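You operate a simulated robot arm through the tools that you are given. There is no shell and no other tool. Be economical: measure what you need, move in short steps, check, and stop when the job is done.

You run a simulated robot arm. Do the job below in one go: nothing can be reset, and whatever is moved stays where it is left.

TASK
Swap the broken section for the spare and catch it again.
Fine: free the catch first; the broken one goes in the tray marked BROKEN; the spare's mark lies on the label side; the others stay caught.

Only the result counts: the job must be done as asked and must still hold three seconds after the hand-in. Knocking over, shifting, dropping, spilling or breaking anything else fails it.

THE ROBOT
A 5-joint arm with a fingered hand on a trunk, on a base that drives. Base frame: it is fixed to the floor where the robot stands at the start and does not move with it; the origin is under the middle of the robot, x ahead of it, y to its left, z up. Readings come in m, degrees, newtons and seconds.
With the tool pointing down near the work surface it reaches from about 0.22 to 0.56 m from the robot's upright axis, wherever it stands. Its first joint turns from -115.0 to 115.0 degrees. Places, roughly: blue catch [0.5, -0.1, 0.6]; green catch [0.5, -0.4, 0.6]; pocket by the blue catch [0.4, -0.1, 0.5]; pocket by the green catch [0.4, -0.3, 0.5]; pocket by the red catch [0.4, 0.2, 0.5]; red catch [0.5, 0.2, 0.6]; reject [0.7, -0.2, 0.5]. The tool tilts only in the upright plane through the base axis and itself; it spins freely about its own axis. Payload 2.9 kg.
The TCP is the grasp point between the finger pads, 0.022 m short of the fingertips. In the tool frame z runs along the fingers and y along their closing line. Largest opening 0.124 m; the body of the gripper starts 0.06 m behind the TCP. The gripper is a hand of 3 fingers: y runs from the thumb to the fingers, the wrist lies at [0, 0, -0.218] in the tool frame, and closing takes about 1.5 s.
Orientation is that of the tool frame in the base frame, as a unit quaternion [x, y, z, w]. With the fingers straight down and closing along the base's y, the tool's x points along the base's -x, its y along +y and its z along -z.

THE INTERFACE
- The arm moves only by the tool send_rows. Its argument "series" is a list of rows, each an object (a shift or turn left out is 0, a gripper value left out holds the last) with "slide": the shift along the tool's x, y, z in m, a list of three; "angular": the turn, a rotation vector about the tool's x, y, z in rad, a list of three; "jaw": the gripper command, from -1 (fully open) to 1 (shut), values between in proportion. In form: [{"slide": [dx, dy, dz], "angular": [wx, wy, wz], "jaw": jaw}, ...]. A call has 1 to 8 rows; each row is the pose to reach, as a shift and turn from the pose commanded when the call began, along the tool's axes at that moment. A row lasts 0.2 s, in which the tool goes at most 0.05 m and 8.6 degrees; a call with a longer step from one row to the next is refused whole, and so is a gripper value outside its range. A pose out of reach is approached as far as the arm can. The call stops where the force on the tool passes 40 N (or 10 N more than at its start, if that is more) or the arm is blocked; 0.2 s more then pass. Each finger travels about 0.153 m/s and halts on what it meets, pressing with about 23 N; the grip force reading is that of the motor and also rises with nothing between the fingers. The clock runs only during rows and for 0.2 s after the last one: add rows that repeat a pose to give the fingers time. The reply holds the time, the measured pose of the TCP, the force on the tool along the base axes, the opening and the grip force, in the units named above and with some noise, with the torque about the TCP (base axes, N m) and any sound that the robot's microphone picked up.
- Cameras (640 x 400 px; columns grow to the right, rows downward): "scene" is now at [0.009, 0.1251, 1.3938]; the picture's right is [-0.24, -0.97, 0.00], its down [-0.78, 0.20, -0.59] and it looks along [0.57, -0.14, -0.81] (base axes); focal length 272 px, centre (320, 200). "wrist" rides on the gripper at [0.064, -0.037, -0.075] in the tool frame; the picture's right is [0.50, 0.87, 0.00], its down [-0.62, 0.36, -0.70] and it looks along [-0.61, 0.35, 0.71] (tool axes); focal length 230 px, centre (320, 200).
- camera(camera): a new picture of that camera. It takes no simulated time.
- lift_body(by): slides the trunk up (or, below 0, down) by that many m; the arm and the scene camera ride with it, the base frame stays. It gives what a move gives, with no picture.
- drive_base(legs): drives the robot by 1 to 6 legs, each [ahead, left, turn to the left] in m, m and degrees, along the robot's own axes; the way and the turn of a leg run together, so that a leg with both is an arc; at most 1.5 m and 180 degrees a leg. The arm and the cameras ride along, it lands a little off, and it stops where it bumps. It gives what a move gives.
- grasp_type(shape): the hand has 3 fingers and takes this shape, open, in about a second: jaw (thumb against the fingers, like two jaws); tri (thumb and two fingers); tip (a fingertip pinch); poke (one finger out to press); point (the index stretched); flat (the hand flat); cup (the hand cupped); fist (a fist). The gripper value then closes the fingers along that shape, each until it touches; the sizes above hold for jaw. It gives what a move gives, with no picture.
- pan_tilt(pan, tilt): turns the head with the scene camera to pan (to the left, within 155 degrees either way) and tilt (down, from -29 to 69), counted from straight ahead of the robot. It gives what a move gives.
- point_at(camera, pixels): for up to 12 pixels [column, row] of the newest picture of that camera ("zoom" is the newest enlarged one), the place [x, y, z] in the base frame of the surface seen there, good to about 0.002 m. It takes no simulated time.
- enlarge(camera, box): a new picture of the part [left, top, right, bottom] of that camera's present view, enlarged. It takes no simulated time.
- close_job(): hands the job in; it is judged then, once.

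Work in short steps. Measure before you move; look again where a grasp or a placing could have gone wrong, and mend it. You have 80 turns and 48 pictures in all, those below and enlarged ones among them. Open the gripper and draw the arm clear of the work before you hand the job in, unless the task says otherwise; then end with one line.

The tools are called after "Emit:" as name(argument=value, ...) on one line, values as JSON. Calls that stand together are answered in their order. send_rows: Moves the arm, as the interface text tells. Its arguments: {"type":"object","properties":{"series":{"type":"array"}},"required":["series"]} The other tools are called the same way: lift_body (by) slides the trunk up or down; grasp_type (shape) gives the hand a shape; drive_base (legs) drives the base; pan_tilt (pan, tilt) turns the head that bears the scene camera; camera (camera) takes a picture; point_at (camera, pixels) gives the place of the surface under pixels of a picture; enlarge (camera, box) takes an enlarged picture of a part of a camera's view; close_job () hands the job in.

At the start:

```text
time: 0.0
position: [0.3856, -0.0108, 0.8973]
orientation: [0.0, 1.0, 0.0, 0.0]
contact_force: [0.6, 0.1, -0.5]
ft_torque: [-0.03, -0.02, 0.02]
opening: 0.1239
grip_force: 0.1
shape: jaw
trunk travel left (down, up): [-0.5, 0.49]
robot x, y, heading: [-0.0016, -0.001, 0.1]
head pan, tilt: [-14.1, 53.8]
```

scene: 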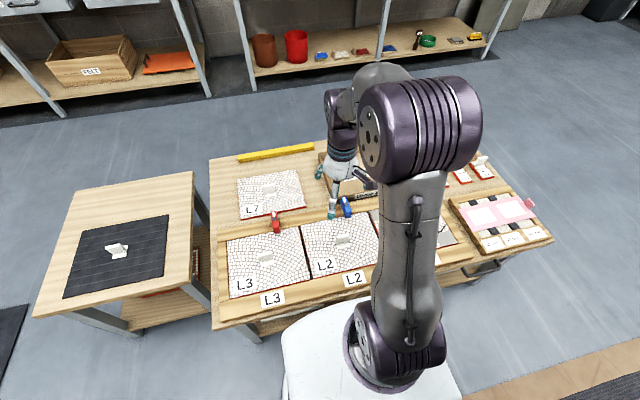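
wrist: 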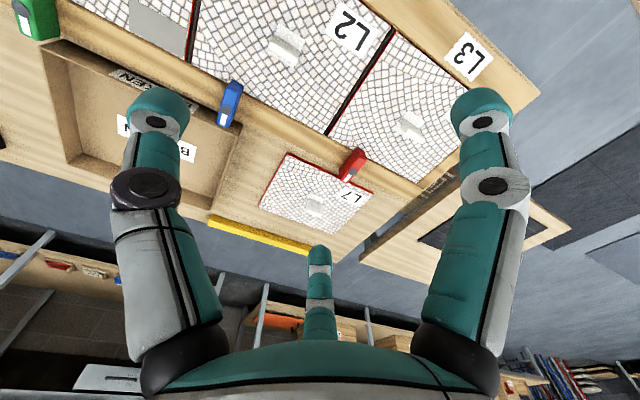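

The arm hides the right part of the frame in the scene view. I enlarge both views to see the sections and catches.

Emit:
enlarge(camera="scene", box=[200, 130, 560, 340])

Emit:
enlarge(camera="wrist", box=[0, 0, 560, 260])

```text
1.78 times, centred on (380, 235) of scene
```

zoom: 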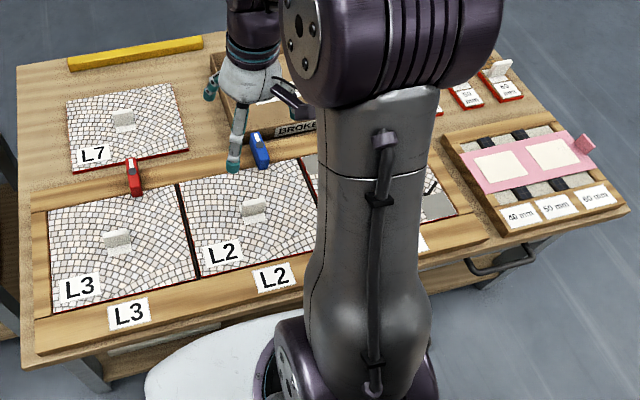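

```text
1.14 times, centred on (280, 130) of wrist
```

zoom: 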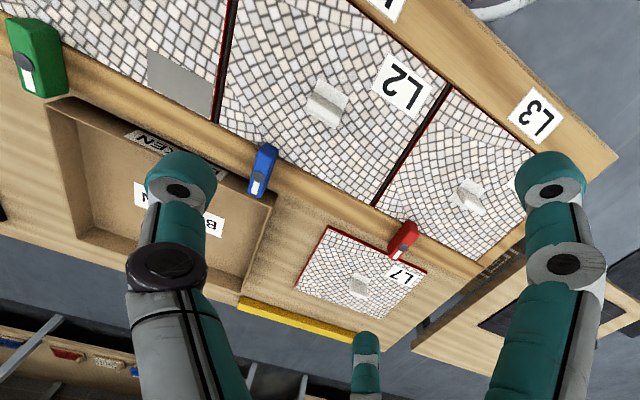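

The broken section seems to be by the green catch, behind the arm. I swing the arm to the left to clear the view.

Emit:
send_rows(series=[{"slide": [0.01, 0.045, 0]}, {"slide": [0.02, 0.09, 0]}, {"slide": [0.035, 0.135, 0]}, {"slide": [0.05, 0.18, 0]}, {"slide": [0.065, 0.225, 0]}, {"slide": [0.08, 0.27, 0]}, {"slide": [0.1, 0.31, 0]}, {"slide": [0.12, 0.35, 0]}])

Emit:
pan_tilt(pan=-35, tilt=55)

Emit:
camera(camera="scene")

```text
time: 1.8
position: [0.2645, 0.3397, 0.8962]
orientation: [0.001, 1.0, -0.001, 0.0]
contact_force: [-0.6, 0.0, -0.4]
ft_torque: [0.01, 0.0, -0.01]
opening: 0.1241
grip_force: 0.0
shape: jaw
trunk travel left (down, up): [-0.5, 0.49]
robot x, y, heading: [-0.0013, -0.0044, -0.1]
head pan, tilt: [-14.1, 53.8]
```

```text
time: 2.6
position: [0.2644, 0.3389, 0.8972]
orientation: [0.0, 1.0, 0.0, 0.0]
contact_force: [-0.7, 0.1, -0.5]
ft_torque: [-0.02, 0.04, 0.02]
opening: 0.1239
grip_force: 0.2
shape: jaw
trunk travel left (down, up): [-0.5, 0.49]
robot x, y, heading: [0.0014, 0.0034, -0.1]
head pan, tilt: [-35.0, 55.0]
```

```text
43 pictures are left
```

scene: 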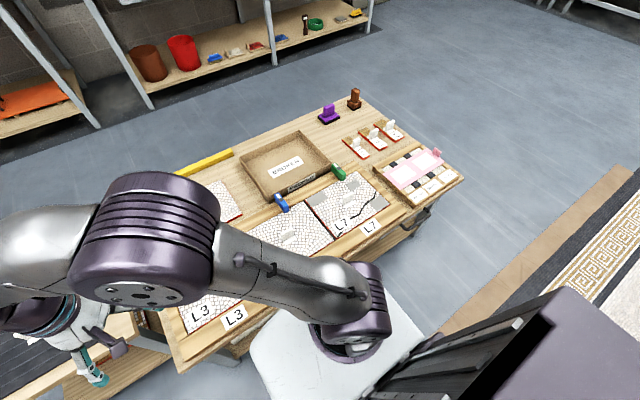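

The section by the green catch (~350,205) is cracked and marked L7; I zoom in for detail.

Emit:
enlarge(camera="scene", box=[230, 120, 410, 250])

Emit:
point_at(camera="zoom", pixels=[[270, 205], [370, 200], [330, 330]])

```text
3.08 times, centred on (320, 185) of scene
```

zoom: 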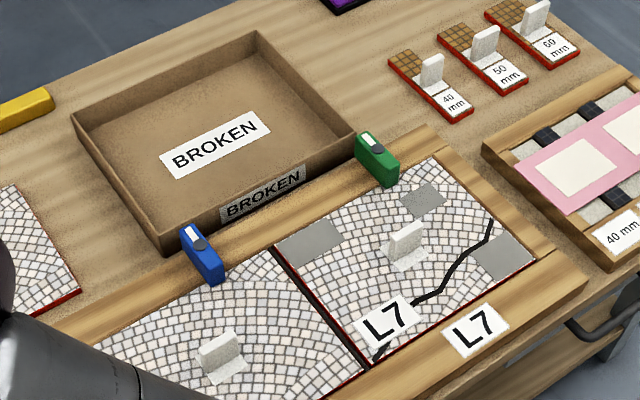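

```text
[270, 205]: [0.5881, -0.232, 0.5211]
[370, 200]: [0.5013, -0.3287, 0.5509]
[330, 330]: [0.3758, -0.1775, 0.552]
```

Broken: cracked L7 by the green catch. I enlarge the catches and measure key points.

Emit:
enlarge(camera="scene", box=[265, 155, 355, 215])

Emit:
point_at(camera="scene", pixels=[[352, 189], [349, 192], [347, 198], [309, 203], [384, 205], [365, 171], [339, 239], [338, 174], [350, 220], [240, 165], [285, 200], [332, 162]])

```text
6.67 times, centred on (310, 185) of scene
```

zoom: 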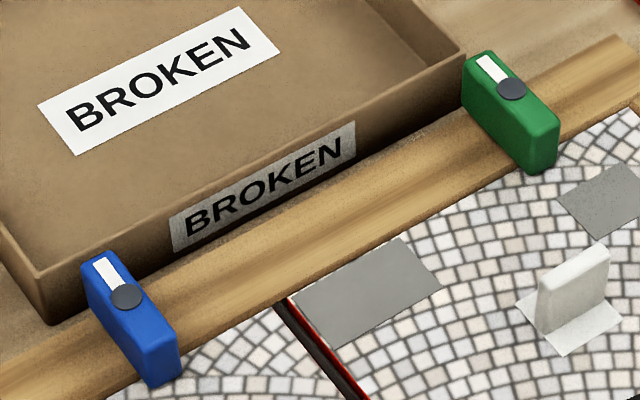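

```text
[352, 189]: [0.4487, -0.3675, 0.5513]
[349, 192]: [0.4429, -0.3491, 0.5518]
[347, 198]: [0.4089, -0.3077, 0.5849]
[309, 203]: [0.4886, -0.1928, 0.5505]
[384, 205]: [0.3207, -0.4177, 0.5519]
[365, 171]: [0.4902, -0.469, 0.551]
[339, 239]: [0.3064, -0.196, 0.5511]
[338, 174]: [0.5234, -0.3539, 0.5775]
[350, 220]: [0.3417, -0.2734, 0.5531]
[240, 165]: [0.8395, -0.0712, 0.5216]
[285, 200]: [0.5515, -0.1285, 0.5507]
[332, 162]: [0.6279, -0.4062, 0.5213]
```

The catch looks like a swivel bar pinned at the dark screw, with its long end over the section. I measure bar, screw and tab.

Emit:
point_at(camera="zoom", pixels=[[512, 88], [475, 72], [488, 58], [525, 140], [548, 125], [543, 165], [540, 285], [602, 252], [575, 300], [550, 345], [610, 315], [527, 312]])

Emit:
enlarge(camera="scene", box=[325, 155, 375, 205])

```text
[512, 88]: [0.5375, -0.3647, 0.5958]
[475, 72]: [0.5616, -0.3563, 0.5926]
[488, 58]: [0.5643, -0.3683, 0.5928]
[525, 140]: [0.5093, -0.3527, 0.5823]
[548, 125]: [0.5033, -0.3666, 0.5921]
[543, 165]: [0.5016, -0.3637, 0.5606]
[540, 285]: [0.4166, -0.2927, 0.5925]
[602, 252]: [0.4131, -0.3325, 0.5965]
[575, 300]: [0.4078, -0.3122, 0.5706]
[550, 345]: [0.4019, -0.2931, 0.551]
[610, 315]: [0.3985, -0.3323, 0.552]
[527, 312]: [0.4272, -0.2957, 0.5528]
```

```text
8.00 times, centred on (350, 180) of scene
```

zoom: 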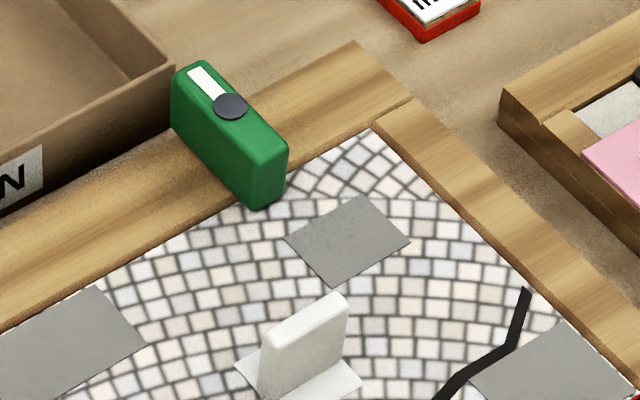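

I check how much room lies between the base and the bench front, and the tray extents.

Emit:
camera(camera="scene")

Emit:
point_at(camera="scene", pixels=[[265, 338], [280, 395], [320, 283], [400, 268], [320, 270], [398, 222], [380, 240], [300, 140], [328, 163], [242, 165], [270, 197], [463, 182]])

```text
39 pictures are left
```

scene: 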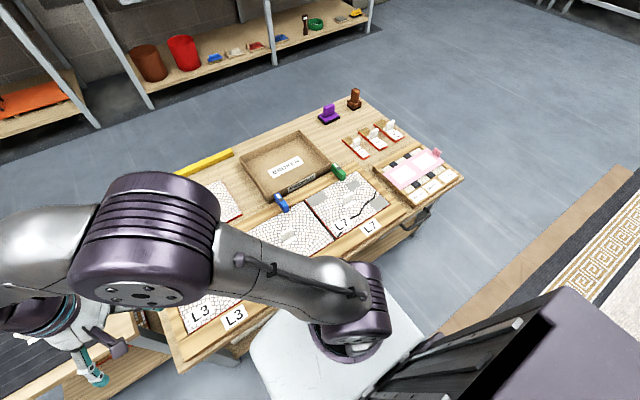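

```text
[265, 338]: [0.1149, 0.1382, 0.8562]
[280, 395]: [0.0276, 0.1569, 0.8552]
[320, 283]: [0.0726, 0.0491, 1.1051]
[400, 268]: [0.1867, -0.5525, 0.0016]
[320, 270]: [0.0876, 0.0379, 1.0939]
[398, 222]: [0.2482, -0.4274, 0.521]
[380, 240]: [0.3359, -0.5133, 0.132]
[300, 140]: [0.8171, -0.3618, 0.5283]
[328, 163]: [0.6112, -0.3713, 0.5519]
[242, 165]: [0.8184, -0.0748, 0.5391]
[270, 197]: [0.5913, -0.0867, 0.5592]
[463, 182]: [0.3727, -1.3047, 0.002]
```

The tray spans about x 0.60–0.82, y −0.08…−0.37, so I'll want to stand farther right. I check the dark object at lower right before driving sideways.

Emit:
point_at(camera="scene", pixels=[[480, 340], [400, 385], [540, 300], [600, 350], [445, 340], [160, 245], [230, 205], [215, 185], [355, 97], [330, 113], [225, 155], [440, 155]])

Emit:
pan_tilt(pan=-90, tilt=60)

Emit:
camera(camera="scene")

```text
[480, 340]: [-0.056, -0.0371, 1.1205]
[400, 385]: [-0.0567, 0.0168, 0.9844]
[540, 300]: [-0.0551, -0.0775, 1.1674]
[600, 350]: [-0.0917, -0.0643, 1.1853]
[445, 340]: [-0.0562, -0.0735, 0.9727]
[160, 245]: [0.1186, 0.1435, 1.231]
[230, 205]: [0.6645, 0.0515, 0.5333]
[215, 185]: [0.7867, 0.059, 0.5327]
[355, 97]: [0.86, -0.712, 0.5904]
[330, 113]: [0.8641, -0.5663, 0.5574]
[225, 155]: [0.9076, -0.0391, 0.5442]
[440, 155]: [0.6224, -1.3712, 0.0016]
```

```text
time: 3.9
position: [0.2638, 0.3372, 0.8957]
orientation: [0.0, 1.0, 0.0, 0.0]
contact_force: [-0.2, 0.2, -0.1]
ft_torque: [-0.04, -0.01, 0.01]
opening: 0.1238
grip_force: 0.0
shape: jaw
trunk travel left (down, up): [-0.5, 0.49]
robot x, y, heading: [0.0001, -0.0002, -0.1]
head pan, tilt: [-90.0, 60.0]
```

```text
38 pictures are left
```

scene: 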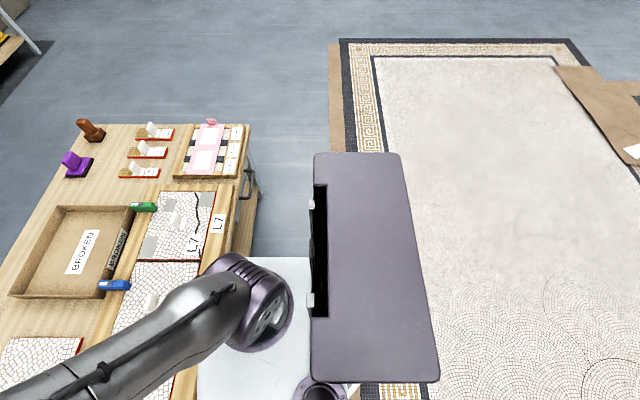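

The dark panel is the robot's own mast; the right side is open. I check the clearance between body front and the handle on the bench.

Emit:
point_at(camera="scene", pixels=[[251, 185], [243, 198], [252, 172], [268, 258], [305, 258], [205, 385], [238, 220], [280, 300], [250, 130], [256, 195]])

```text
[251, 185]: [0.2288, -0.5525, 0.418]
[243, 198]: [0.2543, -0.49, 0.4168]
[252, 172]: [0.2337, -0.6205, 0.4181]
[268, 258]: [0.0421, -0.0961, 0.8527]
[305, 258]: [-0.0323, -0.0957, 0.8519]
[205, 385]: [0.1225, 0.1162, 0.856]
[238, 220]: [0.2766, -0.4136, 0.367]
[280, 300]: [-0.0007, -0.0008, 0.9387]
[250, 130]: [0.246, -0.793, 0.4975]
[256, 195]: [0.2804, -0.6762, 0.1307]
```

Body front is at x≈0.13, the handle at x≈0.23, so there is room. I drive right 0.29 m and a little ahead.

Emit:
drive_base(legs=[[0, -0.29, 0], [0.05, 0, 0]])

Emit:
pan_tilt(pan=-5, tilt=58)

Emit:
camera(camera="scene")

```text
time: 6.5
position: [0.2831, 0.05, 0.8966]
orientation: [-0.001, 1.0, 0.0, 0.0]
contact_force: [0.7, -0.3, 0.5]
ft_torque: [-0.01, 0.01, 0.03]
opening: 0.1241
grip_force: 0.0
shape: jaw
trunk travel left (down, up): [-0.5, 0.49]
robot x, y, heading: [0.0191, -0.2871, 0.0]
head pan, tilt: [-90.0, 60.0]
stopped in leg 2: the robot was blocked; the commanded pose is now the measured one
```

```text
time: 8.1
position: [0.2842, 0.0495, 0.896]
orientation: [0.001, 1.0, -0.001, 0.0]
contact_force: [0.0, 0.4, 0.2]
ft_torque: [0.01, 0.0, 0.01]
opening: 0.1239
grip_force: 0.0
shape: jaw
trunk travel left (down, up): [-0.5, 0.49]
robot x, y, heading: [0.0172, -0.2898, 0.1]
head pan, tilt: [-5.0, 58.0]
```

```text
37 pictures are left
```

scene: 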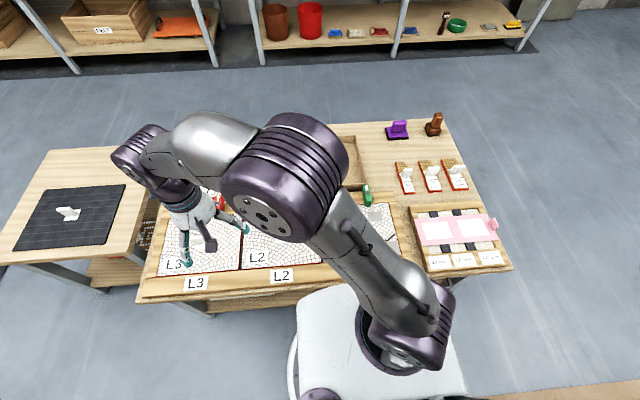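

Now the base stands at (0.018, −0.29), touching at the front. I bring the open hand over toward the green catch at height.

Emit:
send_rows(series=[{"slide": [-0.025, -0.0405, 0]}, {"slide": [-0.05, -0.081, 0]}, {"slide": [-0.075, -0.1215, 0]}, {"slide": [-0.1, -0.162, 0]}, {"slide": [-0.125, -0.2025, 0]}, {"slide": [-0.15, -0.243, 0]}, {"slide": [-0.175, -0.2835, 0]}, {"slide": [-0.2, -0.324, 0]}])

Emit:
send_rows(series=[{"slide": [-0.025, -0.04, 0]}, {"slide": [-0.053, -0.08, 0]}, {"slide": [-0.053, -0.086, 0.045]}, {"slide": [-0.053, -0.086, 0.09]}, {"slide": [-0.053, -0.086, 0.135]}, {"slide": [-0.053, -0.086, 0.18]}])

Emit:
camera(camera="wrist")

Emit:
camera(camera="scene")

```text
time: 9.9
position: [0.4855, -0.2758, 0.8958]
orientation: [0.0, 1.0, 0.0, 0.0]
contact_force: [-0.3, 0.6, 0.0]
ft_torque: [-0.01, 0.01, -0.03]
opening: 0.1241
grip_force: 0.1
shape: jaw
trunk travel left (down, up): [-0.5, 0.49]
robot x, y, heading: [0.0165, -0.2904, -0.0]
head pan, tilt: [-5.0, 58.0]
```

```text
time: 11.3
position: [0.5364, -0.3601, 0.7159]
orientation: [0.001, 1.0, 0.0, 0.0]
contact_force: [-0.3, -0.3, 0.8]
ft_torque: [0.02, -0.02, -0.01]
opening: 0.124
grip_force: 0.1
shape: jaw
trunk travel left (down, up): [-0.5, 0.49]
robot x, y, heading: [0.0202, -0.292, -0.2]
head pan, tilt: [-5.0, 58.0]
```

```text
36 pictures are left
```

wrist: 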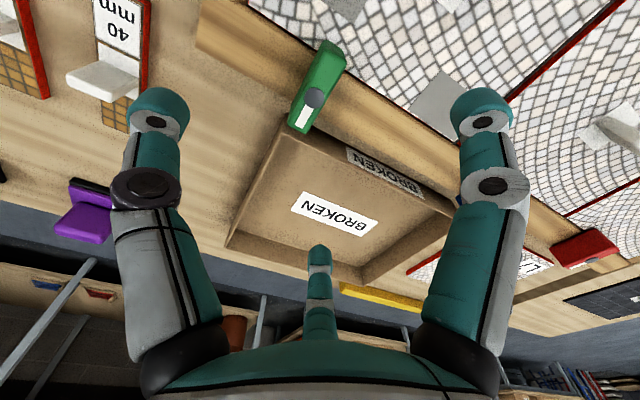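

```text
35 pictures are left
```

scene: 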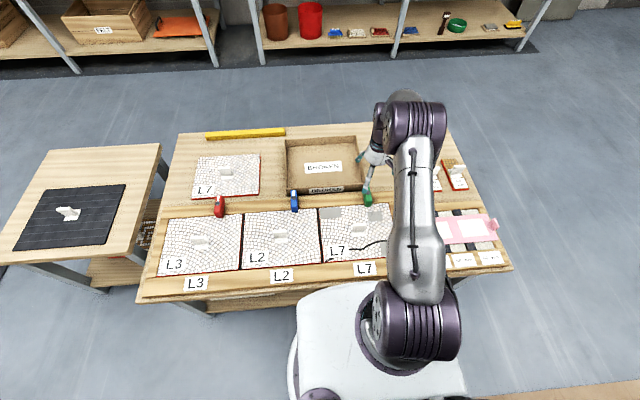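

Clear view now. I enlarge the bench to measure the spare, catch, and tabs exactly.

Emit:
enlarge(camera="scene", box=[150, 120, 310, 230])

Emit:
point_at(camera="zoom", pixels=[[178, 148], [434, 135], [170, 310], [432, 288], [310, 205], [290, 180], [335, 185], [225, 275], [310, 225], [310, 180]])

Emit:
enlarge(camera="wrist", box=[250, 20, 430, 150])

Emit:
point_at(camera="zoom", pixels=[[245, 90], [330, 110], [320, 140], [300, 180], [240, 275], [165, 325], [190, 375], [150, 360], [250, 245], [300, 80]])

```text
3.64 times, centred on (230, 175) of scene
```

zoom: 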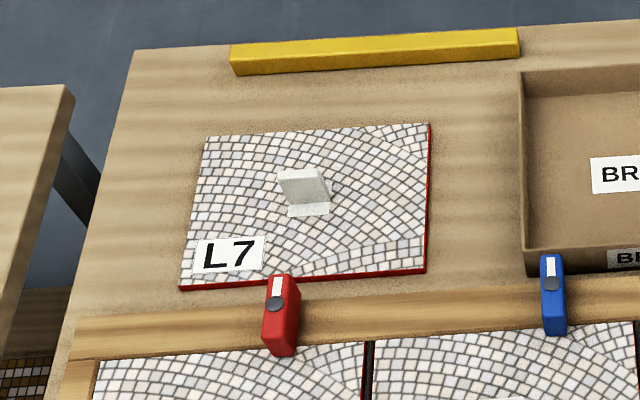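

```text
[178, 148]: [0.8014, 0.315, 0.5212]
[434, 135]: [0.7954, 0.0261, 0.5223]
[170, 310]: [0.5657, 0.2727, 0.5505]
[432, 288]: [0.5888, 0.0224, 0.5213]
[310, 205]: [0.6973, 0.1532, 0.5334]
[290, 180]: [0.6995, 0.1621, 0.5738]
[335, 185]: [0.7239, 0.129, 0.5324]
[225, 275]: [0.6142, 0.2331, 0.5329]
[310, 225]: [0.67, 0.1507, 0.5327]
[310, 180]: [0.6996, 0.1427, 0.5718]
```

```text
3.08 times, centred on (340, 85) of wrist
```

zoom: 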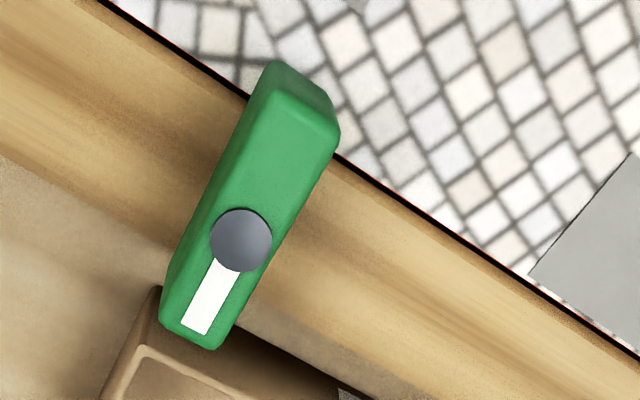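

```text
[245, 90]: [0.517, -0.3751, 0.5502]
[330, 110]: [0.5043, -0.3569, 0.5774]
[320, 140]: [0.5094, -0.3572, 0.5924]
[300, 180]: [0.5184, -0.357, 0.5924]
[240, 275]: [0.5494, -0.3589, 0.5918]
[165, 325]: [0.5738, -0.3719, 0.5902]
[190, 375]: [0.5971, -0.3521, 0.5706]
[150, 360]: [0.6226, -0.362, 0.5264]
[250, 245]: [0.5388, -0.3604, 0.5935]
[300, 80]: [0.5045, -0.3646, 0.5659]
```

Catch pivot ≈ (0.539, −0.362), bar top 0.593, over the section by ~1 cm. The spare lies at ≈(0.70, 0.145), its mark already on the robot/label side. I descend astride the catch and close gently.

Emit:
send_rows(series=[{"slide": [-0.002, -0.002, 0.045]}, {"slide": [-0.002, -0.002, 0.09]}, {"slide": [-0.002, -0.002, 0.128]}, {"slide": [-0.002, -0.002, 0.128], "jaw": 0}, {"slide": [-0.002, -0.002, 0.128], "jaw": 0.4}, {"slide": [-0.002, -0.002, 0.128], "jaw": 0.4}])

Emit:
camera(camera="wrist")

```text
time: 12.7
position: [0.5364, -0.3646, 0.5873]
orientation: [0.0, 1.0, 0.001, 0.0]
contact_force: [0.2, 5.1, 0.2]
ft_torque: [0.05, -0.01, 0.04]
opening: 0.041
grip_force: 0.0
shape: jaw
trunk travel left (down, up): [-0.5, 0.49]
robot x, y, heading: [0.0188, -0.2862, 0.2]
head pan, tilt: [-5.0, 58.0]
```

```text
32 pictures are left
```

wrist: 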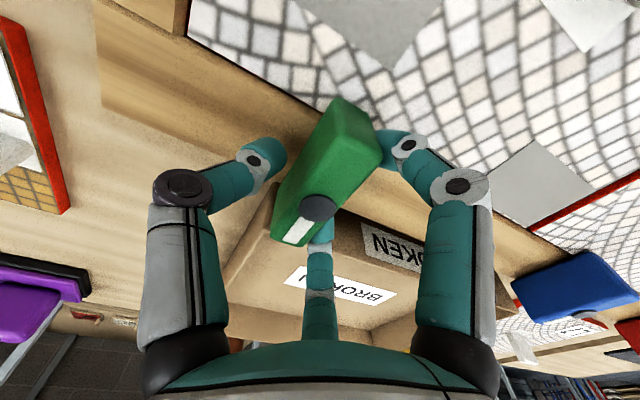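

The finger near (395,140) just meets the bar's long end. I close fully and let it settle.

Emit:
send_rows(series=[{"jaw": 0.7}, {"jaw": 1}, {"jaw": 1}, {"jaw": 1}])

Emit:
camera(camera="wrist")

```text
time: 13.7
position: [0.5371, -0.3622, 0.5876]
orientation: [-0.001, 1.0, -0.001, 0.0]
contact_force: [-1.2, 21.7, -7.4]
ft_torque: [0.38, 0.04, 0.03]
opening: 0.0276
grip_force: 22.8
shape: jaw
trunk travel left (down, up): [-0.5, 0.49]
robot x, y, heading: [0.0205, -0.2914, 0.2]
head pan, tilt: [-5.0, 58.0]
```

```text
31 pictures are left
```

wrist: 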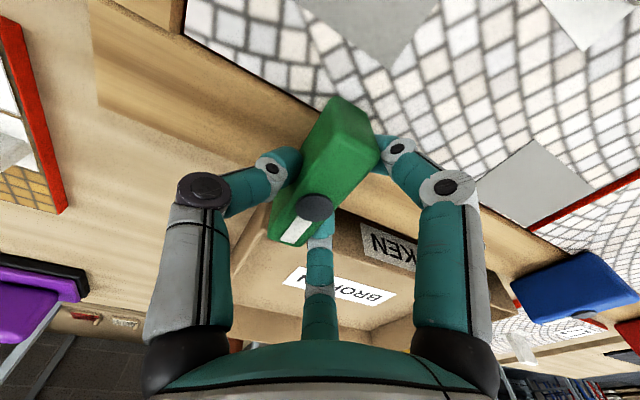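

Fingers press from +y with ~22 N while the thumb isn't loading yet. I shift +y 3 mm and wait.

Emit:
send_rows(series=[{"slide": [0, 0.003, 0], "jaw": 1}, {"slide": [0, 0.003, 0]}, {"slide": [0, 0.003, 0]}])

```text
time: 14.5
position: [0.5374, -0.3608, 0.587]
orientation: [0.0, 1.0, -0.001, -0.001]
contact_force: [-4.4, 10.9, -6.2]
ft_torque: [0.19, 0.05, -0.02]
opening: 0.0266
grip_force: 23.1
shape: jaw
trunk travel left (down, up): [-0.5, 0.49]
robot x, y, heading: [0.0206, -0.2891, 0.2]
head pan, tilt: [-5.0, 58.0]
```

Grip is balanced enough. I turn the bar about its screw, long end toward +y, first 25° as a test.

Emit:
send_rows(series=[{"slide": [0, 0.001, 0], "angular": [0, 0, 0.14]}, {"slide": [0, 0.001, 0], "angular": [0, 0, 0.28]}, {"slide": [0, 0.001, 0], "angular": [0, 0, 0.42]}])

Emit:
camera(camera="wrist")

```text
time: 15.3
position: [0.5393, -0.3591, 0.5873]
orientation: [0.208, 0.978, 0.0, 0.001]
contact_force: [7.0, 7.7, -6.0]
ft_torque: [0.11, -0.13, 0.02]
opening: 0.0258
grip_force: 23.1
shape: jaw
trunk travel left (down, up): [-0.5, 0.49]
robot x, y, heading: [0.0189, -0.2897, -0.0]
head pan, tilt: [-5.0, 58.0]
```

```text
30 pictures are left
```

wrist: 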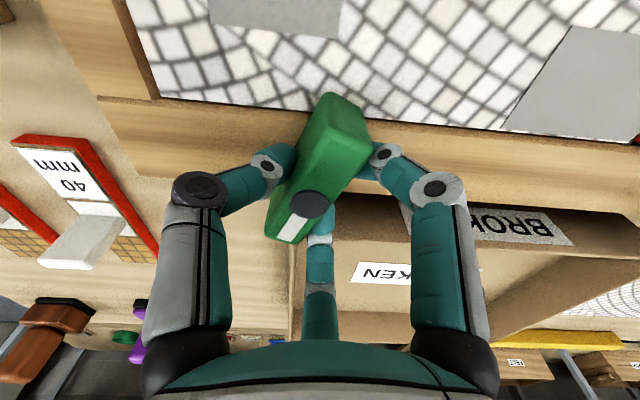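

The bar turns with the hand. I continue to 90°.

Emit:
send_rows(series=[{"angular": [0, 0, 0.14]}, {"angular": [0, 0, 0.28]}, {"angular": [0, 0, 0.42]}, {"angular": [0, 0, 0.56]}, {"angular": [0, 0, 0.7]}, {"angular": [0, 0, 0.84]}, {"angular": [0, 0, 0.98]}, {"angular": [0, 0, 1.12]}])

Emit:
camera(camera="wrist")

```text
time: 17.0
position: [0.5439, -0.3606, 0.5878]
orientation: [0.666, 0.746, 0.004, 0.007]
contact_force: [14.0, -4.6, -10.1]
ft_torque: [-0.07, -0.21, 0.06]
opening: 0.0255
grip_force: 22.5
shape: jaw
trunk travel left (down, up): [-0.5, 0.49]
robot x, y, heading: [0.0167, -0.2892, -0.1]
head pan, tilt: [-5.0, 58.0]
stopped in row 8: the force on the tool passed its limit (the readings are from after the stop); the commanded pose is now the measured one
```

```text
29 pictures are left
```

wrist: 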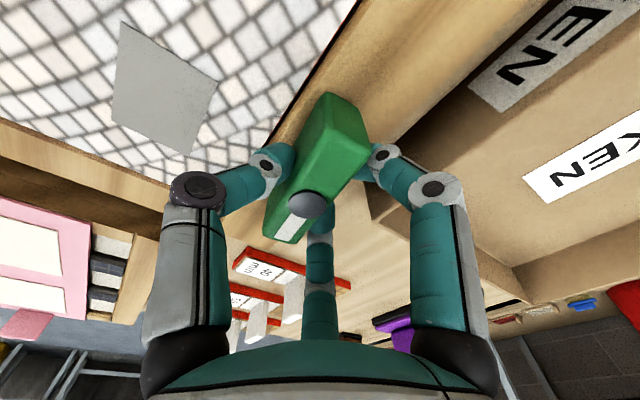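

The bar now lies along the rail (turned ~84°, at its stop). I open only a little (the tray wall is near), and lift off.

Emit:
send_rows(series=[{"jaw": 0.45}, {"jaw": 0.45}, {"slide": [0, 0, -0.03], "jaw": 0.45}, {"slide": [0, 0, -0.075]}, {"slide": [0, 0, -0.12]}, {"slide": [0, 0, -0.16], "jaw": -1}])

Emit:
camera(camera="scene")

```text
time: 18.4
position: [0.539, -0.3594, 0.7499]
orientation: [0.666, 0.746, 0.003, 0.005]
contact_force: [-0.1, -0.5, 0.3]
ft_torque: [0.01, 0.0, 0.05]
opening: 0.1236
grip_force: 0.1
shape: jaw
trunk travel left (down, up): [-0.5, 0.49]
robot x, y, heading: [0.0185, -0.2868, 0.2]
head pan, tilt: [-5.0, 58.0]
```

```text
28 pictures are left
```

scene: 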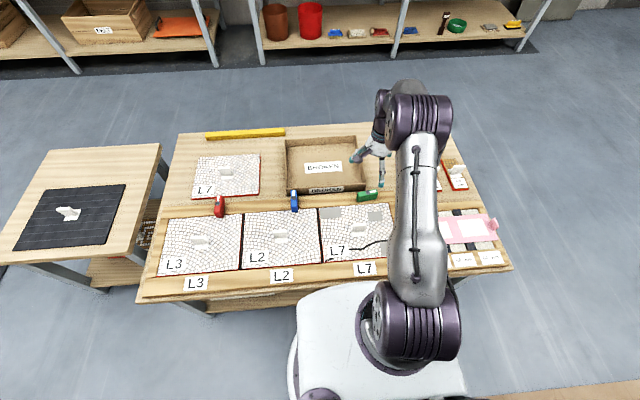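

The catch is free. Before grasping the lifting tab I check the finger spacing with the wrist camera, and floor space behind the bench in the last scene picture.

Emit:
point_at(camera="scene", pixels=[[265, 66], [410, 60], [190, 131], [440, 122], [320, 100], [500, 260], [470, 190], [505, 100]])

Emit:
enlarge(camera="scene", box=[270, 120, 410, 280])

Emit:
point_at(camera="zoom", pixels=[[135, 66], [380, 60], [135, 190], [398, 180], [410, 175], [290, 260], [270, 345], [348, 267], [392, 270], [370, 262], [380, 280], [450, 200]])

Emit:
camera(camera="wrist")

Emit:
point_at(camera="wrist", pixels=[[155, 92], [480, 92], [320, 250], [155, 105], [485, 110], [318, 262], [140, 125], [500, 120]])

```text
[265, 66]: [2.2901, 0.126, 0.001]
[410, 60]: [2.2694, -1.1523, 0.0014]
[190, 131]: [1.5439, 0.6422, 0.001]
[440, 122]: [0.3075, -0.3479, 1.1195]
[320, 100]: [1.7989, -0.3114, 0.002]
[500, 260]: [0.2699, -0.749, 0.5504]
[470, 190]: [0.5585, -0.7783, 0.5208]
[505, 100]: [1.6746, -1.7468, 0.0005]
```

```text
2.50 times, centred on (340, 200) of scene
```

zoom: 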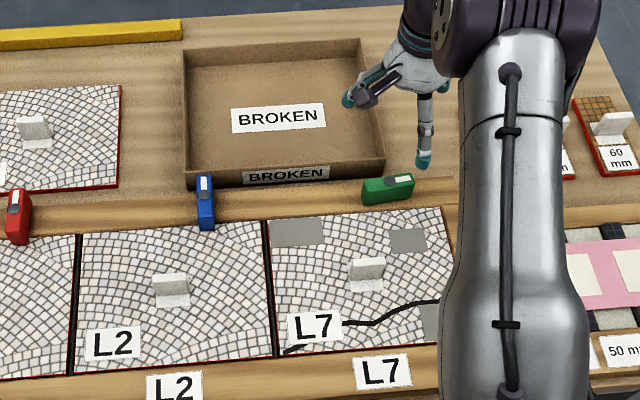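

```text
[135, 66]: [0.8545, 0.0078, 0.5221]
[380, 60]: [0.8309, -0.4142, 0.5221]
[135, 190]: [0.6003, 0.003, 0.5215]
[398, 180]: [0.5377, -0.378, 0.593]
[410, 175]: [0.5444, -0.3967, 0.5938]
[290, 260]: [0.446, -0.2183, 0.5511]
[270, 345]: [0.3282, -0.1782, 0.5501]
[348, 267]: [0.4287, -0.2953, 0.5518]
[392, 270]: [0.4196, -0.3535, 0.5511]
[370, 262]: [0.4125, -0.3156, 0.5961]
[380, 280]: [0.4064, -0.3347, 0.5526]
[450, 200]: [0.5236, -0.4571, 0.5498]
```

```text
26 pictures are left
```

wrist: 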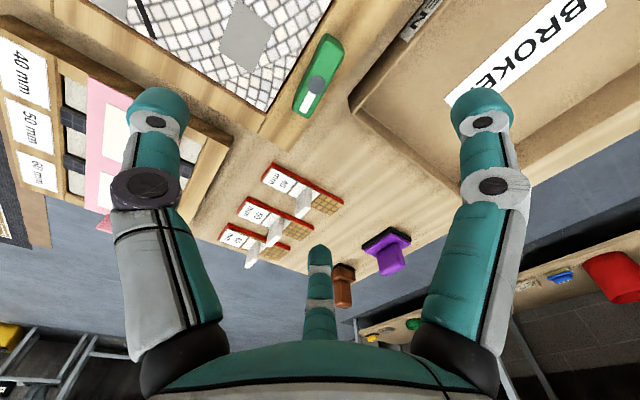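

```text
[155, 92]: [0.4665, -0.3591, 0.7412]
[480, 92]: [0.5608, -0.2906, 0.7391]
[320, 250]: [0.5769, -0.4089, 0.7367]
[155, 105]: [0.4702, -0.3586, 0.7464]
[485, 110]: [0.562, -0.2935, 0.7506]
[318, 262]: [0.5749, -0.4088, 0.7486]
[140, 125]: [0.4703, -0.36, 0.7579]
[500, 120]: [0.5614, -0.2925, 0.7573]
```

Section tab centre ≈(0.413, −0.3145), faces across x. I move above it with the closing line along x.

Emit:
send_rows(series=[{"slide": [0.02, -0.04, 0], "angular": [0, 0, 0.04]}, {"slide": [0.04, -0.08, 0], "angular": [0, 0, 0.08]}, {"slide": [0.059, -0.12, 0.02], "angular": [0, 0, 0.113]}, {"slide": [0.059, -0.12, 0.065], "angular": [0, 0, 0.113]}, {"slide": [0.059, -0.12, 0.11], "angular": [0, 0, 0.113]}])

Emit:
camera(camera="wrist")

```text
time: 19.6
position: [0.4129, -0.3142, 0.637]
orientation: [0.708, 0.706, 0.003, 0.005]
contact_force: [0.6, 0.4, 0.2]
ft_torque: [-0.02, -0.02, 0.02]
opening: 0.1239
grip_force: 0.0
shape: jaw
trunk travel left (down, up): [-0.5, 0.49]
robot x, y, heading: [0.0196, -0.2889, 0.2]
head pan, tilt: [-5.0, 58.0]
```

```text
25 pictures are left
```

wrist: 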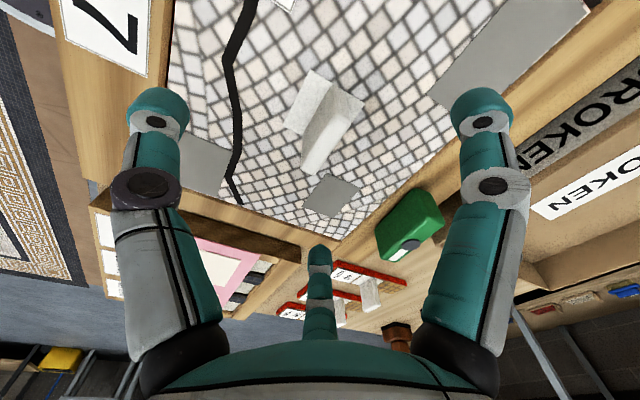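

I verify the tab's exact place from this view.

Emit:
point_at(camera="wrist", pixels=[[332, 98], [350, 120], [325, 140], [335, 160], [306, 168], [318, 130], [310, 155], [340, 105], [330, 160], [300, 110], [358, 100]])

Emit:
enlarge(camera="wrist", box=[270, 60, 380, 190])

Emit:
point_at(camera="zoom", pixels=[[330, 100], [400, 180], [300, 210], [300, 320], [200, 330], [260, 220], [230, 200], [360, 220], [420, 120], [180, 160]])

```text
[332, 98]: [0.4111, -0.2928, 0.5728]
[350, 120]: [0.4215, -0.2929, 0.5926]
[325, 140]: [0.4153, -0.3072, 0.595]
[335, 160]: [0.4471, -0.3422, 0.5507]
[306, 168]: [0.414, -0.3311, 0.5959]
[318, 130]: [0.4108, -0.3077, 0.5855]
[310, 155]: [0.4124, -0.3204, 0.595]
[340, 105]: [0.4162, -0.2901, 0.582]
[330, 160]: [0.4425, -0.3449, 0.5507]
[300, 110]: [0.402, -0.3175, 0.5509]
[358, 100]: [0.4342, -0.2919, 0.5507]
```

```text
3.08 times, centred on (325, 125) of wrist
```

zoom: 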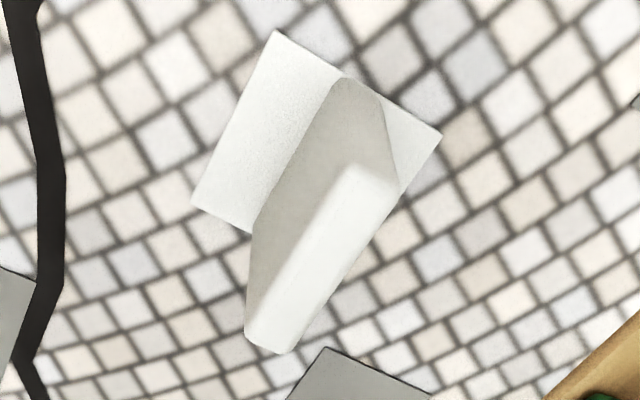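

```text
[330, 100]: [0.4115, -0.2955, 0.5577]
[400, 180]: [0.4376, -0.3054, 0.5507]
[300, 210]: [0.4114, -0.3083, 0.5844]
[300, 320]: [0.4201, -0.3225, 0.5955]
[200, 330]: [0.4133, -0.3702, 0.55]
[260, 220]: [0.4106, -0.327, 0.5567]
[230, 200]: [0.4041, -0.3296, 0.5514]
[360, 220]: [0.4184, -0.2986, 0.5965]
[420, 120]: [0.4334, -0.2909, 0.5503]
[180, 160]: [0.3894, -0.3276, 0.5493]
```

Tab centre is (0.416, −0.3125), top 0.596. I shift 3 mm, descend to z 0.579 and close.

Emit:
send_rows(series=[{"slide": [0.0015, 0.003, 0.03]}, {"slide": [0.0015, 0.003, 0.058], "jaw": -0.3}, {"slide": [0.0015, 0.003, 0.058], "jaw": 0.3}, {"slide": [0.0015, 0.003, 0.058], "jaw": 0.6}, {"slide": [0.0015, 0.003, 0.058], "jaw": 1}, {"slide": [0.0015, 0.003, 0.058], "jaw": 1}, {"slide": [0.0015, 0.003, 0.058], "jaw": 1}])

Emit:
camera(camera="wrist")

```text
time: 21.2
position: [0.4193, -0.3133, 0.5797]
orientation: [0.708, 0.707, 0.004, 0.005]
contact_force: [6.2, 0.7, 0.0]
ft_torque: [-0.02, -0.09, 0.02]
opening: 0.0133
grip_force: 23.3
shape: jaw
trunk travel left (down, up): [-0.5, 0.49]
robot x, y, heading: [0.0202, -0.2916, -0.1]
head pan, tilt: [-5.0, 58.0]
```

```text
23 pictures are left
```

wrist: 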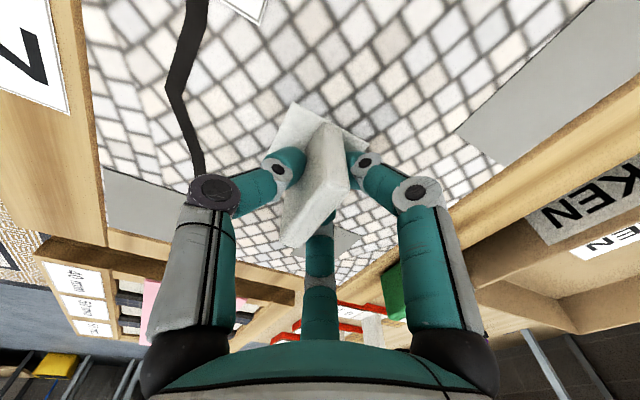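

The tab is gripped on both faces (opening 13 mm). I lift slowly.

Emit:
send_rows(series=[{"slide": [0, 0, -0.01]}, {"slide": [0, 0, -0.02]}, {"slide": [0, 0, -0.035]}, {"slide": [0, 0, -0.05]}, {"slide": [0, 0, -0.075]}, {"slide": [0, 0, -0.1]}, {"slide": [0, 0, -0.125]}, {"slide": [0, 0, -0.15]}])

Emit:
camera(camera="scene")

```text
time: 23.0
position: [0.4177, -0.3111, 0.7302]
orientation: [0.708, 0.706, 0.004, 0.003]
contact_force: [0.0, 0.2, -6.4]
ft_torque: [0.02, -0.03, 0.0]
opening: 0.0102
grip_force: 22.8
shape: jaw
trunk travel left (down, up): [-0.5, 0.49]
robot x, y, heading: [0.0206, -0.2889, 0.0]
head pan, tilt: [-5.0, 58.0]
```

```text
22 pictures are left
```

scene: 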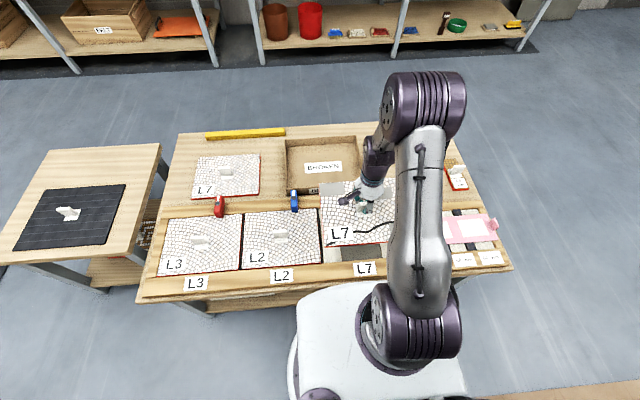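

Section lifted level (6.4 N). The tray is beyond upright reach from here, so I'll carry it round the bench's right end to the back side. First raise a bit, then back off and drive right, with clear heights.

Emit:
send_rows(series=[{"slide": [0, 0, -0.035]}, {"slide": [0, 0, -0.07]}, {"slide": [0, 0, -0.1]}])

Emit:
drive_base(legs=[[-0.08, 0, 0], [0, -0.93, 0]])

Emit:
pan_tilt(pan=40, tilt=50)

Emit:
camera(camera="scene")

```text
time: 23.8
position: [0.4148, -0.3126, 0.8317]
orientation: [0.708, 0.707, 0.004, 0.004]
contact_force: [0.2, 0.6, -6.7]
ft_torque: [0.05, -0.01, -0.01]
opening: 0.0105
grip_force: 22.9
shape: jaw
trunk travel left (down, up): [-0.5, 0.49]
robot x, y, heading: [0.0206, -0.2884, 0.1]
head pan, tilt: [-5.0, 58.0]
```

```text
time: 29.3
position: [0.3379, -1.2335, 0.831]
orientation: [0.707, 0.708, 0.003, 0.003]
contact_force: [-0.3, -0.5, -5.9]
ft_torque: [-0.01, -0.08, -0.01]
opening: 0.0105
grip_force: 23.2
shape: jaw
trunk travel left (down, up): [-0.5, 0.49]
robot x, y, heading: [-0.0592, -1.2154, 0.5]
head pan, tilt: [-5.0, 58.0]
```

```text
time: 30.4
position: [0.3377, -1.2348, 0.8306]
orientation: [0.707, 0.708, 0.004, 0.004]
contact_force: [-0.6, 0.4, -6.7]
ft_torque: [-0.03, -0.04, 0.01]
opening: 0.0107
grip_force: 22.9
shape: jaw
trunk travel left (down, up): [-0.5, 0.49]
robot x, y, heading: [-0.0567, -1.2123, 0.1]
head pan, tilt: [40.0, 50.0]
```

```text
21 pictures are left
```

scene: 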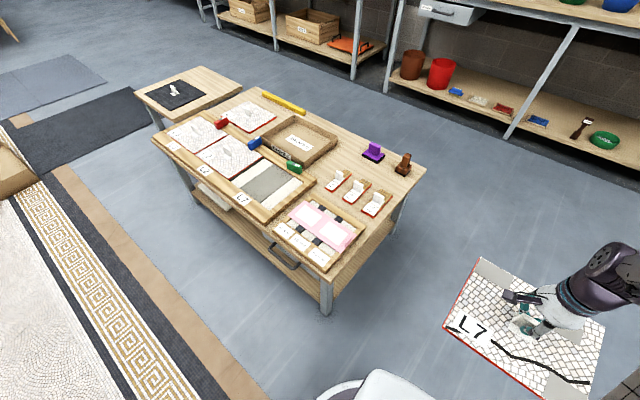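

Path along the bench's right side is clear. I measure bench corners, then drive on.

Emit:
point_at(camera="scene", pixels=[[424, 170], [262, 88], [318, 288], [233, 181], [283, 166], [314, 182], [266, 206], [298, 117], [335, 137], [296, 168], [450, 250]])

Emit:
drive_base(legs=[[1.4, 0, 0], [0, 0, 180]])

```text
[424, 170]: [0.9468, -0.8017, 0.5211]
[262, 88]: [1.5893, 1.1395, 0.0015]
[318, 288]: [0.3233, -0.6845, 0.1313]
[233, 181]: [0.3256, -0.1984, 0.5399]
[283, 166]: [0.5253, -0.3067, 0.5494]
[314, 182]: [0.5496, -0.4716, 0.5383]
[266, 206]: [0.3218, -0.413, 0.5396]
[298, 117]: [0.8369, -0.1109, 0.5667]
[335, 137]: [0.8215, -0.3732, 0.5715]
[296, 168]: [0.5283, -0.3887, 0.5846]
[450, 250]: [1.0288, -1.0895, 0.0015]
```

```text
time: 44.8
position: [0.9384, -1.1876, 0.8311]
orientation: [0.709, -0.705, -0.004, 0.004]
contact_force: [-0.6, 0.1, -5.8]
ft_torque: [-0.02, 0.02, 0.02]
opening: 0.0106
grip_force: 23.2
shape: jaw
trunk travel left (down, up): [-0.5, 0.49]
robot x, y, heading: [1.3296, -1.2095, -179.8]
head pan, tilt: [40.0, 50.0]
```

Now facing the bench from behind. I drive along the back to the tray and a little nearer, then look.

Emit:
drive_base(legs=[[0, -0.98, 0], [0.11, 0, 0]])

Emit:
pan_tilt(pan=0, tilt=60)

Emit:
camera(camera="scene")

```text
time: 50.7
position: [0.8208, -0.2007, 0.8299]
orientation: [0.709, -0.705, -0.003, 0.002]
contact_force: [-0.2, 0.3, -5.2]
ft_torque: [0.03, 0.0, 0.0]
opening: 0.0103
grip_force: 22.7
shape: jaw
trunk travel left (down, up): [-0.5, 0.49]
robot x, y, heading: [1.22, -0.2227, -179.7]
head pan, tilt: [40.0, 50.0]
```

```text
time: 51.7
position: [0.8222, -0.2015, 0.831]
orientation: [0.71, -0.705, -0.003, 0.004]
contact_force: [0.7, 1.0, -6.9]
ft_torque: [0.02, 0.04, 0.02]
opening: 0.0103
grip_force: 22.5
shape: jaw
trunk travel left (down, up): [-0.5, 0.49]
robot x, y, heading: [1.2171, -0.2249, -179.7]
head pan, tilt: [0.0, 60.0]
```

```text
20 pictures are left
```

scene: 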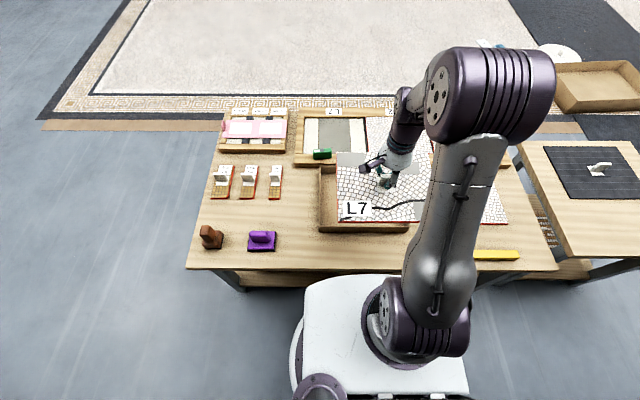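

The section is over the tray. I enlarge to measure the tray rim.

Emit:
enlarge(camera="scene", box=[300, 140, 460, 240])

Emit:
point_at(camera="zoom", pixels=[[80, 370], [84, 350], [80, 110], [110, 110], [92, 250], [130, 130], [250, 345], [250, 370], [425, 355], [150, 250], [140, 55], [150, 320]])

```text
4.00 times, centred on (380, 190) of scene
```

zoom: 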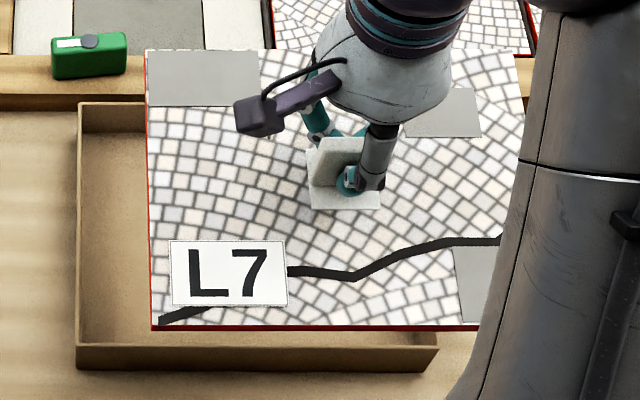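

```text
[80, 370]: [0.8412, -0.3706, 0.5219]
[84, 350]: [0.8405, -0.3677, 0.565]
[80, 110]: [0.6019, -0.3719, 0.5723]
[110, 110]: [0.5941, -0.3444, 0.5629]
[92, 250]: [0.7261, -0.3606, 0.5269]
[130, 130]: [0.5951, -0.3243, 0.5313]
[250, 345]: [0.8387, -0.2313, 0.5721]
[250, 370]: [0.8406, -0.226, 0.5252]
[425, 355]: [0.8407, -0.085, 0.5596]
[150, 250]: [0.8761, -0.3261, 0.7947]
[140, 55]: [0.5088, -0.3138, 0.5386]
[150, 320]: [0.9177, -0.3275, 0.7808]
```

Tray interior ≈ x 0.595–0.834, y −0.366…−0.085, centre (0.714, −0.225). I move over it and descend to just above the floor.

Emit:
send_rows(series=[{"slide": [0.008, 0.036, 0]}, {"slide": [0.016, 0.072, 0]}, {"slide": [0.0235, 0.108, 0.01]}, {"slide": [0.0235, 0.108, 0.055]}, {"slide": [0.0235, 0.108, 0.1]}, {"slide": [0.0235, 0.108, 0.145]}, {"slide": [0.0235, 0.108, 0.175]}, {"slide": [0.0235, 0.108, 0.2]}])

Emit:
camera(camera="scene")

```text
time: 53.5
position: [0.7115, -0.2244, 0.6308]
orientation: [0.709, -0.705, -0.004, 0.004]
contact_force: [0.8, -0.1, -5.8]
ft_torque: [-0.01, 0.05, 0.02]
opening: 0.0101
grip_force: 23.1
shape: jaw
trunk travel left (down, up): [-0.5, 0.49]
robot x, y, heading: [1.2206, -0.2203, -179.6]
head pan, tilt: [0.0, 60.0]
```

```text
18 pictures are left
```

scene: 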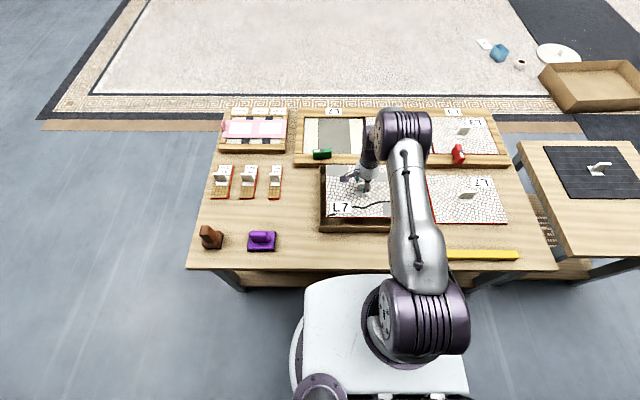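

Looks centred within the walls. I lower until contact.

Emit:
send_rows(series=[{"slide": [0, -0.002, 0.02]}, {"slide": [0, -0.002, 0.035]}, {"slide": [0, -0.002, 0.045]}, {"slide": [0, -0.002, 0.053]}, {"slide": [0, -0.002, 0.058]}, {"slide": [0, -0.002, 0.062]}, {"slide": [0, -0.002, 0.064]}])

```text
time: 55.1
position: [0.7141, -0.2247, 0.5691]
orientation: [0.709, -0.705, -0.004, 0.004]
contact_force: [0.9, -0.4, 4.5]
ft_torque: [0.0, -0.14, -0.01]
opening: 0.011
grip_force: 22.8
shape: jaw
trunk travel left (down, up): [-0.5, 0.49]
robot x, y, heading: [1.2245, -0.2221, -179.8]
head pan, tilt: [0.0, 60.0]
```

Contact: it rests on the tray floor. Release and rise.

Emit:
send_rows(series=[{"jaw": 0.3}, {"jaw": -0.3}, {"jaw": -1}, {"slide": [0, 0, -0.04]}, {"slide": [0, 0, -0.085]}, {"slide": [0, 0, -0.13]}, {"slide": [0, 0, -0.17]}])

Emit:
enlarge(camera="scene", box=[300, 100, 540, 250])

Emit:
point_at(camera="zoom", pixels=[[432, 250], [445, 253], [420, 265], [463, 250], [430, 277], [362, 327], [352, 205], [540, 325], [505, 200], [492, 222]])

```text
time: 56.7
position: [0.7167, -0.225, 0.7386]
orientation: [0.709, -0.705, -0.004, 0.004]
contact_force: [-0.5, 0.5, 0.2]
ft_torque: [0.0, 0.02, 0.0]
opening: 0.1238
grip_force: 0.1
shape: jaw
trunk travel left (down, up): [-0.5, 0.49]
robot x, y, heading: [1.2183, -0.2225, -179.7]
head pan, tilt: [0.0, 60.0]
```

```text
2.67 times, centred on (420, 175) of scene
```

zoom: 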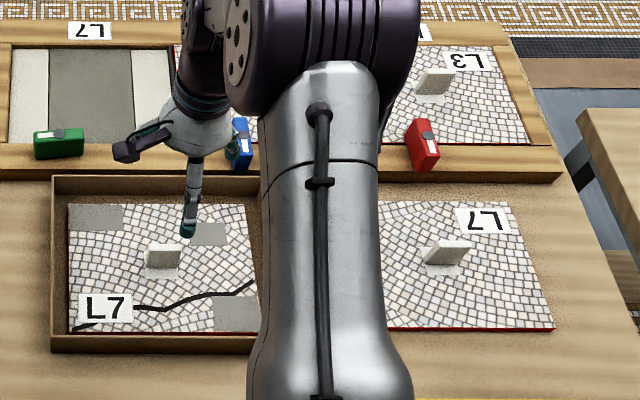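

```text
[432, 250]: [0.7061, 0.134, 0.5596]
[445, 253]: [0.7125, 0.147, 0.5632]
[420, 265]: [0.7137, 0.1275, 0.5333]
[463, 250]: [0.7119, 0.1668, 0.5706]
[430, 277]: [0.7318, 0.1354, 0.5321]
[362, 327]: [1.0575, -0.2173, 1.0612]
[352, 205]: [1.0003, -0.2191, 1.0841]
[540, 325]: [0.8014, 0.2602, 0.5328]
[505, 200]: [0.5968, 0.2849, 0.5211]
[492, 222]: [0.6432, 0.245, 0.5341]
```

The broken section lies flat in the BROKEN tray. I drive along to face the spare and view its tab with the wrist camera.

Emit:
drive_base(legs=[[0, -0.36, 0]])

Emit:
camera(camera="wrist")

```text
time: 59.1
position: [0.7118, 0.134, 0.7382]
orientation: [0.711, -0.703, -0.003, 0.004]
contact_force: [-0.7, -0.3, 0.2]
ft_torque: [0.01, 0.0, 0.03]
opening: 0.1241
grip_force: 0.0
shape: jaw
trunk travel left (down, up): [-0.5, 0.49]
robot x, y, heading: [1.2123, 0.1426, -179.6]
head pan, tilt: [0.0, 60.0]
```

```text
16 pictures are left
```

wrist: 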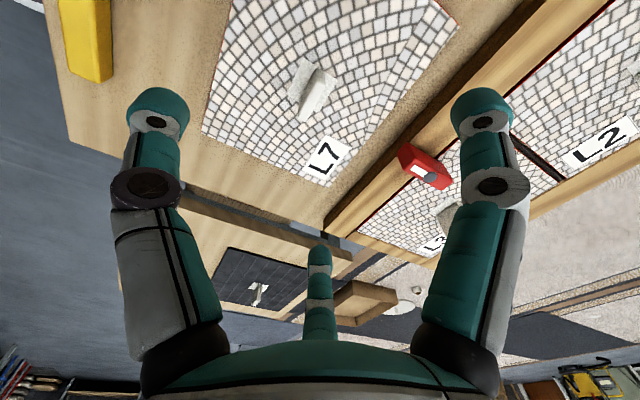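

I zoom in on the spare for its tab and edges.

Emit:
enlarge(camera="wrist", box=[190, 0, 480, 190])

Emit:
point_at(camera="zoom", pixels=[[272, 160], [312, 173], [250, 235], [278, 232], [290, 200], [265, 200], [255, 130], [215, 205], [30, 290], [285, 405], [580, 60], [180, 350]])

```text
2.11 times, centred on (335, 95) of wrist
```

zoom: 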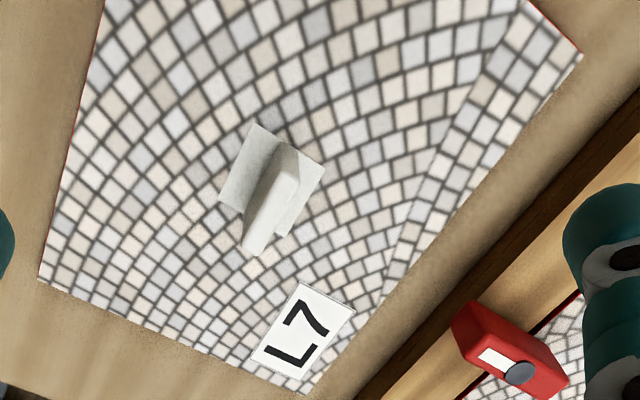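

```text
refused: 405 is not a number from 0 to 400
```

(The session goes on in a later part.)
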